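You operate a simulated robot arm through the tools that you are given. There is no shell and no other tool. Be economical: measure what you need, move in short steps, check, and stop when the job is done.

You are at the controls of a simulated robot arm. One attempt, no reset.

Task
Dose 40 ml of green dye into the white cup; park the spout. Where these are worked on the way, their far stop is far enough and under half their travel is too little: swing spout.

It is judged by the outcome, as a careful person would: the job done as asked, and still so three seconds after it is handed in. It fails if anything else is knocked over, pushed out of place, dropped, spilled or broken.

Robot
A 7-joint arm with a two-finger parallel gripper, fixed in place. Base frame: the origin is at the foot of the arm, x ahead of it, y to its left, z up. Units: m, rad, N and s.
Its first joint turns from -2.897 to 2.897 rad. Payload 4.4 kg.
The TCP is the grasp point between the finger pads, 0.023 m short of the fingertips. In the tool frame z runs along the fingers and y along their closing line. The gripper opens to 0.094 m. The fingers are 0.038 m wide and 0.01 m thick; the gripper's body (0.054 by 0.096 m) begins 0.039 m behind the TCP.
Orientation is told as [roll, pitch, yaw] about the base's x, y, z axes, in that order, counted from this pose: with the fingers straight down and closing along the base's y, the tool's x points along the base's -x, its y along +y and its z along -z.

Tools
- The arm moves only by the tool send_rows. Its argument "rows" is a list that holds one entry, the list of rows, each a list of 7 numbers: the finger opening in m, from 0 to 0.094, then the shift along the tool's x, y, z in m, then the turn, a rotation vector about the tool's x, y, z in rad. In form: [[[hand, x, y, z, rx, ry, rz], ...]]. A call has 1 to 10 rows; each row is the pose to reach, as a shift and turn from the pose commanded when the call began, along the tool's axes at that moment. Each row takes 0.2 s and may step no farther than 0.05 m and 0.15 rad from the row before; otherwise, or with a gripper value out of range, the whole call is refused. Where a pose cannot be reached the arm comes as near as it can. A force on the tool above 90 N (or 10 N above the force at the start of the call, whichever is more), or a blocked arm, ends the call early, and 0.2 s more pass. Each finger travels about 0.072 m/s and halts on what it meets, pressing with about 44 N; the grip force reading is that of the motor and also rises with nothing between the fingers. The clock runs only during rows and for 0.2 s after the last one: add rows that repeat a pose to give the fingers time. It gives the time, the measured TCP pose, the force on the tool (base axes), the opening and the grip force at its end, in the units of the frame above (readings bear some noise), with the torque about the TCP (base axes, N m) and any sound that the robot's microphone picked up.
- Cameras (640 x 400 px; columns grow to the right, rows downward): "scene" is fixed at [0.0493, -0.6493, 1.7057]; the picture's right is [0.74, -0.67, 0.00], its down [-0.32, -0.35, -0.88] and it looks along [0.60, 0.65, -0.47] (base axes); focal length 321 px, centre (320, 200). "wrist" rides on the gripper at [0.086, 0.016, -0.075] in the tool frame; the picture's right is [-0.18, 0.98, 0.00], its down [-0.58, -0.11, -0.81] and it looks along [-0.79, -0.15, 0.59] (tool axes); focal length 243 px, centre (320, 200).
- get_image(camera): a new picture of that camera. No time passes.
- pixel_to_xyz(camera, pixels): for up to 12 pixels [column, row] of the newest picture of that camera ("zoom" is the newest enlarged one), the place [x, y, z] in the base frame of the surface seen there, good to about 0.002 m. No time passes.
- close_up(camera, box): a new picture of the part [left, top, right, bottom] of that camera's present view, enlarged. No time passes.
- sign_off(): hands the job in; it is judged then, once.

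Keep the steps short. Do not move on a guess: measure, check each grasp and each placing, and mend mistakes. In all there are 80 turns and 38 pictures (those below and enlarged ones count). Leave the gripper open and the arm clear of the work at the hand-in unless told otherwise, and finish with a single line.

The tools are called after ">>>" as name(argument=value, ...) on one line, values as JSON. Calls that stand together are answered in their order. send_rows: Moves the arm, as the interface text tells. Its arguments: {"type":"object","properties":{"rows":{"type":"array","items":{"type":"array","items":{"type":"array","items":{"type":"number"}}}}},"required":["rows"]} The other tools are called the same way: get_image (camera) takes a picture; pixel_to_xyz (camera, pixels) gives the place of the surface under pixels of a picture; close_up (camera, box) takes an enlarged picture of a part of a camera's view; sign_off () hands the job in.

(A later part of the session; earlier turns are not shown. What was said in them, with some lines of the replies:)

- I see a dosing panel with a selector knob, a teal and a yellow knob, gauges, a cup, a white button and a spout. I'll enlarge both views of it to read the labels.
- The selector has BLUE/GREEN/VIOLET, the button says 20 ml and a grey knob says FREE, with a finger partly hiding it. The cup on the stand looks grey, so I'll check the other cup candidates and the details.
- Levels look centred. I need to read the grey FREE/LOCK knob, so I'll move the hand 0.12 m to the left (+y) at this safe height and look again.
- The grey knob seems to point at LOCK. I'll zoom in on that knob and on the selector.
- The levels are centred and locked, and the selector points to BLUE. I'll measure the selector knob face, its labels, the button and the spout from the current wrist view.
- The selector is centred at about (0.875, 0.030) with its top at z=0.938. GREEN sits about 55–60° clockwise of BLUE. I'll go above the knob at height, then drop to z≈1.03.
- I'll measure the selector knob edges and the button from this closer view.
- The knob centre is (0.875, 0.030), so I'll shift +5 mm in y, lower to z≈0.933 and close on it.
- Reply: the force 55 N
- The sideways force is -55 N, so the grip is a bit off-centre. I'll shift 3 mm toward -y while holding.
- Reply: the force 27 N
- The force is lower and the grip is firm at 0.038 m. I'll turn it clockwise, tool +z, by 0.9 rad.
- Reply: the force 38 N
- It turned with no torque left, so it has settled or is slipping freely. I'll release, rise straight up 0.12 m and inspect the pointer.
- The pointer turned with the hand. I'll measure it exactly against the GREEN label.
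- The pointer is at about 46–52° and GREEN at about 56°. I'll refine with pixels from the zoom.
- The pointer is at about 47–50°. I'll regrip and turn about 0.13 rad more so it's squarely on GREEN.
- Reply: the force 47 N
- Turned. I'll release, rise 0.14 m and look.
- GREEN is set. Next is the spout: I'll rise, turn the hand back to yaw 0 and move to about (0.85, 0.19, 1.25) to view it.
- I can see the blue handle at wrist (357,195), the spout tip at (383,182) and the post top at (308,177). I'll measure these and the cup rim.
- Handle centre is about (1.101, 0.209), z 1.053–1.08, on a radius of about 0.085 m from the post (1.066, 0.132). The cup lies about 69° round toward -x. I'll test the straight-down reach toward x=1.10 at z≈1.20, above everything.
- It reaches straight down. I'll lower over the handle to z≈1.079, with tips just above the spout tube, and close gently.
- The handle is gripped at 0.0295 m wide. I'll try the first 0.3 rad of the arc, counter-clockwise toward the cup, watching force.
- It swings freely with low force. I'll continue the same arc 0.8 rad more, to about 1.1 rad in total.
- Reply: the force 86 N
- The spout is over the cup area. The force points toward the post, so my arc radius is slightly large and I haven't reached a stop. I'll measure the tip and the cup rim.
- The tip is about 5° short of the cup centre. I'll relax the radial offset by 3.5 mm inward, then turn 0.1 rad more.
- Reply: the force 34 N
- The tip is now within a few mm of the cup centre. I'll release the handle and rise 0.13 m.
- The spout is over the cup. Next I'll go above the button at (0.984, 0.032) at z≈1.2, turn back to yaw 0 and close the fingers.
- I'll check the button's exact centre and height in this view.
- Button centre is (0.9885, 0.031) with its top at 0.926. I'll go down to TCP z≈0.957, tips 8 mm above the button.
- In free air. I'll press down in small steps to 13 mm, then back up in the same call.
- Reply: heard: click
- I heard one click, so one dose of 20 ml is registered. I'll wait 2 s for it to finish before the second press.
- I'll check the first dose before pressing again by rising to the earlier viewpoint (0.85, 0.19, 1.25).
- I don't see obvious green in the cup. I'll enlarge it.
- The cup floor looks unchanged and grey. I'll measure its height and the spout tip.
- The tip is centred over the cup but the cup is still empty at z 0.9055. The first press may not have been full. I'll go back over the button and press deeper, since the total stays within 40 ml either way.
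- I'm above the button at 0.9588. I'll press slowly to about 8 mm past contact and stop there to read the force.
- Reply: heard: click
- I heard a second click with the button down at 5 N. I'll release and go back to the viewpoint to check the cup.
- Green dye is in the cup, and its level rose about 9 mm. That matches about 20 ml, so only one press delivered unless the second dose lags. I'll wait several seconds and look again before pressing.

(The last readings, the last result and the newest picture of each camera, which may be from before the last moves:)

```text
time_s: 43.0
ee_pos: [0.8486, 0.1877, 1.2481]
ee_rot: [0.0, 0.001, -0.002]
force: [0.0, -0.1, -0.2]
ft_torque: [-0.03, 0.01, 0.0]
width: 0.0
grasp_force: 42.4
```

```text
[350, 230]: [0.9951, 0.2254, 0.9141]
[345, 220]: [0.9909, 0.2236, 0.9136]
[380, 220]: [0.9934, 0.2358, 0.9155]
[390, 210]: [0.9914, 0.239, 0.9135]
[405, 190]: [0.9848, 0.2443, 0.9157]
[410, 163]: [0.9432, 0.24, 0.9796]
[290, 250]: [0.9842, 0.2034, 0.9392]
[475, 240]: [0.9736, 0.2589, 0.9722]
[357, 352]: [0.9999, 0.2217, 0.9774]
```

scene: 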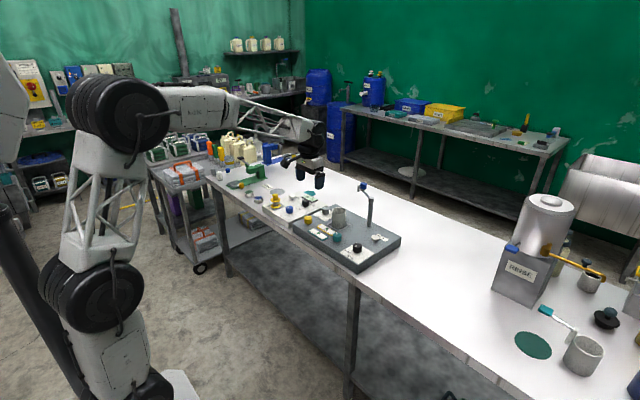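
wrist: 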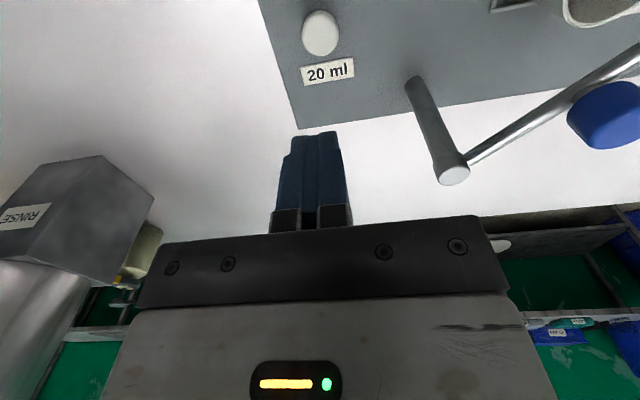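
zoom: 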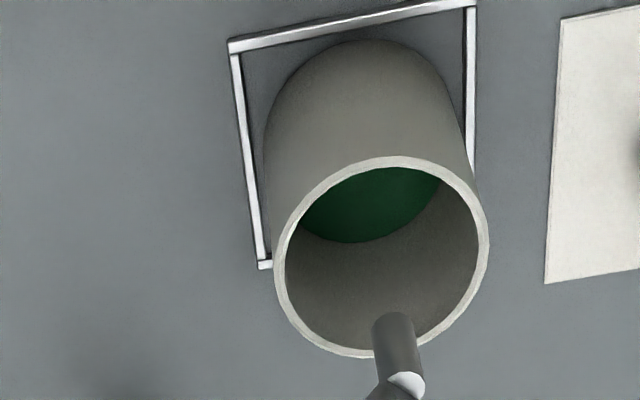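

The level is steady at 9 mm, which in a cup of inner radius about 27 mm is about 20 ml. The first press gave nothing, so one more deep press is needed. I'll go back above the button.

>>> send_rows(rows=[[[0, 0, -0.04, 0, 0, 0, 0], [0, -0.028, -0.07, 0.015, 0, 0, 0], [0, -0.058, -0.1, 0.03, 0, 0, 0], [0, -0.088, -0.13, 0.05, 0, 0, 0], [0, -0.118, -0.157, 0.075, 0, 0, 0], [0, -0.139, -0.157, 0.115, 0, 0, 0], [0, -0.139, -0.157, 0.16, 0, 0, 0], [0, -0.139, -0.157, 0.205, 0, 0, 0], [0, -0.139, -0.157, 0.25, 0, 0, 0], [0, -0.139, -0.157, 0.291, 0, 0, 0]]])

```text
time_s: 45.2
ee_pos: [0.9895, 0.0319, 0.9581]
ee_rot: [-0.001, -0.003, -0.002]
force: [1.0, 0.8, 1.2]
ft_torque: [-0.03, -0.04, -0.01]
width: 0.0
grasp_force: 42.3
```

I'm above the button. I'll repeat the same press that worked, slow and held at about 0.942.

>>> send_rows(rows=[[[0, 0, 0, 0.008, 0, 0, 0], [0, 0, 0, 0.011, 0, 0, 0], [0, 0, 0, 0.014, 0, 0, 0], [0, 0, 0, 0.017, 0, 0, 0], [0, 0, 0, 0.017, 0, 0, 0]]])

```text
time_s: 46.4
ee_pos: [0.9893, 0.0315, 0.9396]
ee_rot: [0.001, 0.0, -0.002]
force: [-1.1, 2.4, 6.1]
ft_torque: [0.09, 0.05, -0.03]
width: 0.0
grasp_force: 43.0
heard: click
```

I heard a click. I'll release and return to the viewpoint to measure the level.

>>> send_rows(rows=[[[0, 0, 0, -0.03, 0, 0, 0], [0, 0, 0, -0.075, 0, 0, 0], [0, 0, 0, -0.12, 0, 0, 0], [0, 0, 0, -0.165, 0, 0, 0], [0, 0, 0, -0.21, 0, 0, 0], [0, 0.03, 0.02, -0.24, 0, 0, 0], [0, 0.06, 0.05, -0.265, 0, 0, 0], [0, 0.09, 0.085, -0.28, 0, 0, 0], [0, 0.115, 0.12, -0.295, 0, 0, 0], [0, 0.138, 0.157, -0.307, 0, 0, 0]]])

>>> close_up(camera="wrist", box=[290, 40, 410, 120])

>>> pixel_to_xyz(camera="zoom", pixels=[[350, 230], [345, 220], [380, 220], [390, 210], [405, 190]])

```text
time_s: 48.6
ee_pos: [0.8504, 0.191, 1.2459]
ee_rot: [0.0, 0.002, -0.001]
force: [0.1, 0.3, 0.4]
ft_torque: [-0.04, 0.0, -0.01]
width: 0.0
grasp_force: 42.0
```

```text
5.00 times, centred on (350, 80) of wrist
```

zoom: 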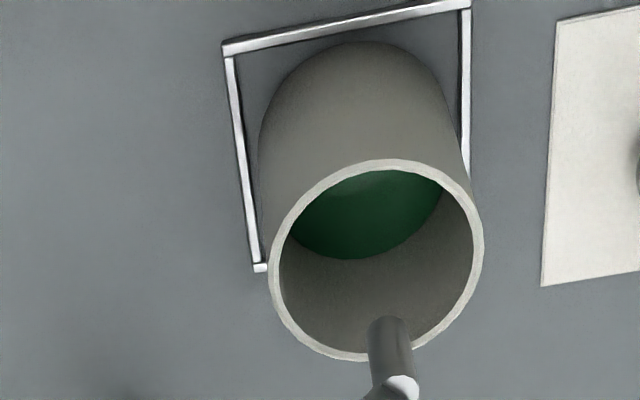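

```text
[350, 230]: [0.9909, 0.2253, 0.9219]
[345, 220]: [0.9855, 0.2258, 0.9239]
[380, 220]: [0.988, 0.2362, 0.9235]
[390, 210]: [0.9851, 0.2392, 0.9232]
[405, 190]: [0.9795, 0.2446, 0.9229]
```

The level is 0.923, 17.5 mm up, so 40 ml of green is in the cup. Now I'll park the spout: open the fingers, move above the handle at (1.007, 0.190) and turn to yaw 1.196.

>>> send_rows(rows=[[[0.03, -0.02, 0, 0, 0, 0, -0.149], [0.06, -0.04, 0, 0, 0, 0, -0.298], [0.094, -0.06, 0, 0, 0, 0, -0.448], [0.094, -0.08, 0, 0, 0, 0, -0.598], [0.094, -0.1, 0, 0.01, 0, 0, -0.748], [0.094, -0.12, 0, 0.02, 0, 0, -0.897], [0.094, -0.14, -0.001, 0.03, 0, 0, -1.046], [0.094, -0.157, -0.001, 0.04, 0, 0, -1.195]]])

>>> close_up(camera="wrist", box=[190, 0, 410, 140])

>>> pixel_to_xyz(camera="zoom", pixels=[[385, 165], [340, 165], [430, 165], [385, 120], [385, 200]])

```text
time_s: 50.4
ee_pos: [1.0087, 0.1887, 1.2081]
ee_rot: [-0.001, 0.0, 1.196]
force: [-0.9, -0.2, 1.0]
ft_torque: [-0.01, -0.05, 0.04]
width: 0.0939
grasp_force: 0.1
```

```text
2.86 times, centred on (300, 70) of wrist
```

zoom: 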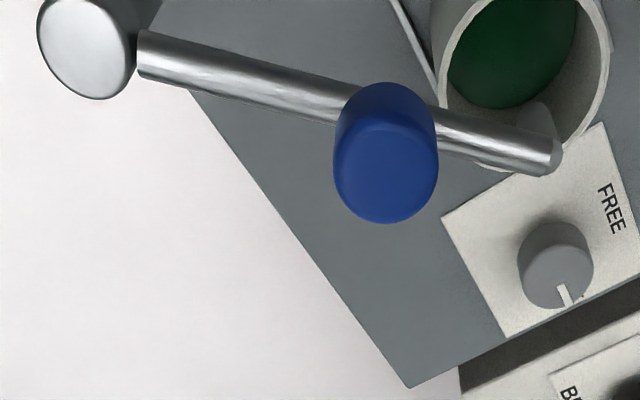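

```text
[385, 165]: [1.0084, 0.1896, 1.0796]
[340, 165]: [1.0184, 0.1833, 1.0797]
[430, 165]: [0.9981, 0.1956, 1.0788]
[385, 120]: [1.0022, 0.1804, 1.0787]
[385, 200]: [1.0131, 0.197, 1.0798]
```

Handle centre is (1.008, 0.190), right under the hand. I'll lower and grip.

>>> send_rows(rows=[[[0.094, 0, 0.001, 0.045, 0, 0, 0], [0.094, 0, 0.001, 0.09, 0, 0, 0], [0.094, 0, 0.001, 0.129, 0, 0, 0], [0.06, 0, 0.001, 0.129, 0, 0, 0], [0.03, 0, 0.001, 0.129, 0, 0, 0], [0.01, 0, 0.001, 0.129, 0, 0, 0], [0.01, 0, 0.001, 0.129, 0, 0, 0], [0.01, 0, 0.001, 0.129, 0, 0, 0]]])

```text
time_s: 52.2
ee_pos: [1.0084, 0.191, 1.0789]
ee_rot: [-0.001, -0.002, 1.196]
force: [-28.1, 28.6, -0.8]
ft_torque: [0.23, -0.3, 0.1]
width: 0.0294
grasp_force: 45.3
```

Gripped. I'll swing back along the arc, first 0.5 rad.

>>> send_rows(rows=[[[0.01, -0.008, -0.003, 0, 0, 0, 0.1], [0.01, -0.0152, -0.0073, 0, 0, 0, 0.2], [0.01, -0.0219, -0.0124, 0, 0, 0, 0.3], [0.01, -0.0282, -0.0183, 0, 0, 0, 0.4], [0.01, -0.0338, -0.0247, 0, 0, 0, 0.5]]])

```text
time_s: 53.4
ee_pos: [1.043, 0.2113, 1.0792]
ee_rot: [0.0, 0.0, 0.692]
force: [-9.0, 33.0, 6.8]
ft_torque: [0.89, 0.16, 0.12]
width: 0.0295
grasp_force: 44.7
```

Good, it follows with moderate force. I'll do the remaining 0.695 rad to the original parked angle.

>>> send_rows(rows=[[[0.01, -0.0081, -0.0028, 0, 0, 0, 0.1], [0.01, -0.0153, -0.0073, 0, 0, 0, 0.2], [0.01, -0.0219, -0.0124, 0, 0, 0, 0.3], [0.01, -0.0282, -0.0183, 0, 0, 0, 0.4], [0.01, -0.0338, -0.0247, 0, 0, 0, 0.5], [0.01, -0.0386, -0.0317, 0, 0, 0, 0.6], [0.01, -0.0427, -0.0386, 0, 0, 0, 0.695], [0.01, -0.0427, -0.0386, 0, 0, 0, 0.695]]])

```text
time_s: 55.2
ee_pos: [1.1006, 0.2105, 1.079]
ee_rot: [0.0, 0.0, -0.002]
force: [23.7, 64.5, 9.7]
ft_torque: [0.12, -0.34, -0.11]
width: 0.0292
grasp_force: 45.0
```

Back at the original spot (1.1006, 0.2105), with only radial force. I'll nudge about 3 mm further to seat it at the park stop, easing the radial offset.

>>> send_rows(rows=[[[0.01, -0.0015, 0.001, 0, 0, 0, 0.02], [0.01, -0.0037, 0.0002, 0, 0, 0, 0.04], [0.01, -0.0037, 0.0002, 0, 0, 0, 0.04]]])

```text
time_s: 56.0
ee_pos: [1.1048, 0.2089, 1.0792]
ee_rot: [0.0, 0.0, -0.042]
force: [10.1, 47.8, 13.7]
ft_torque: [0.9, 0.05, 0.12]
width: 0.0293
grasp_force: 45.2
```

It's parked about 3° past where it started, with no resistance. I'll release, rise and back the hand away.

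>>> send_rows(rows=[[[0.05, 0, 0, 0, 0, 0, 0], [0.08, 0, 0, 0, 0, 0, 0], [0.094, 0, 0, 0, 0, 0, 0], [0.094, 0, 0, -0.045, 0, 0, 0], [0.094, 0, 0, -0.09, 0, 0, 0], [0.094, 0, 0, -0.13, 0, 0, 0], [0.094, 0.045, 0, -0.15, 0, 0, 0], [0.094, 0.09, 0, -0.16, 0, 0, 0], [0.094, 0.135, 0, -0.17, 0, 0, 0], [0.094, 0.18, 0, -0.17, 0, 0, 0]]])

>>> send_rows(rows=[[[0.094, 0.045, 0, 0, 0, 0, 0], [0.094, 0.09, 0, 0, 0, 0, 0], [0.094, 0.13, 0, 0, 0, 0, 0]]])

>>> close_up(camera="scene", box=[260, 150, 420, 270])

>>> close_up(camera="wrist", box=[190, 10, 480, 230])

```text
time_s: 58.2
ee_pos: [0.9227, 0.2168, 1.2464]
ee_rot: [-0.002, 0.002, -0.04]
force: [0.5, -0.3, -0.9]
ft_torque: [-0.07, -0.01, 0.03]
width: 0.0939
grasp_force: 0.0
```

```text
time_s: 59.0
ee_pos: [0.7944, 0.2208, 1.2468]
ee_rot: [0.001, 0.002, -0.043]
force: [-0.1, 0.7, -0.7]
ft_torque: [-0.03, 0.03, -0.02]
width: 0.094
grasp_force: 0.1
```

```text
3.33 times, centred on (340, 210) of scene
```

zoom: 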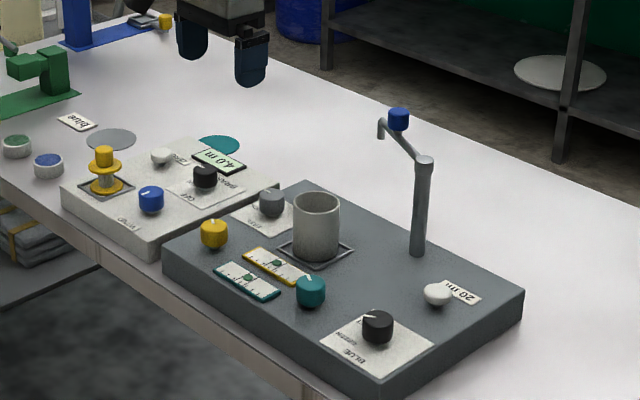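

```text
1.82 times, centred on (335, 120) of wrist
```

zoom: 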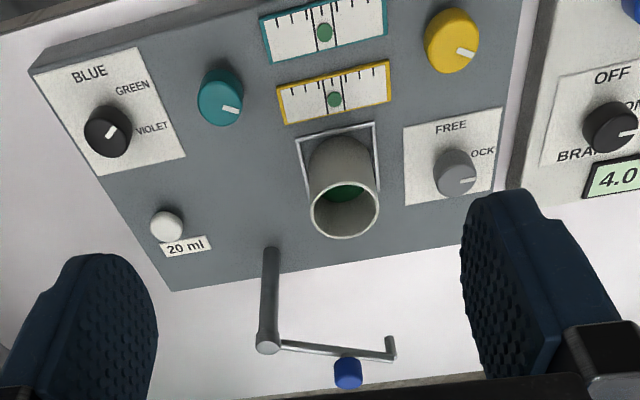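

The cup holds the green dye, the spout is parked clear of it, nothing else moved, and the gripper is open and away. I'll hand in.

>>> sign_off()

```text
The job is handed in.
```

I dosed about 40 ml of green dye into the white cup (by its level) and parked the spout about 3° past its starting angle; the first of three button presses delivered nothing.
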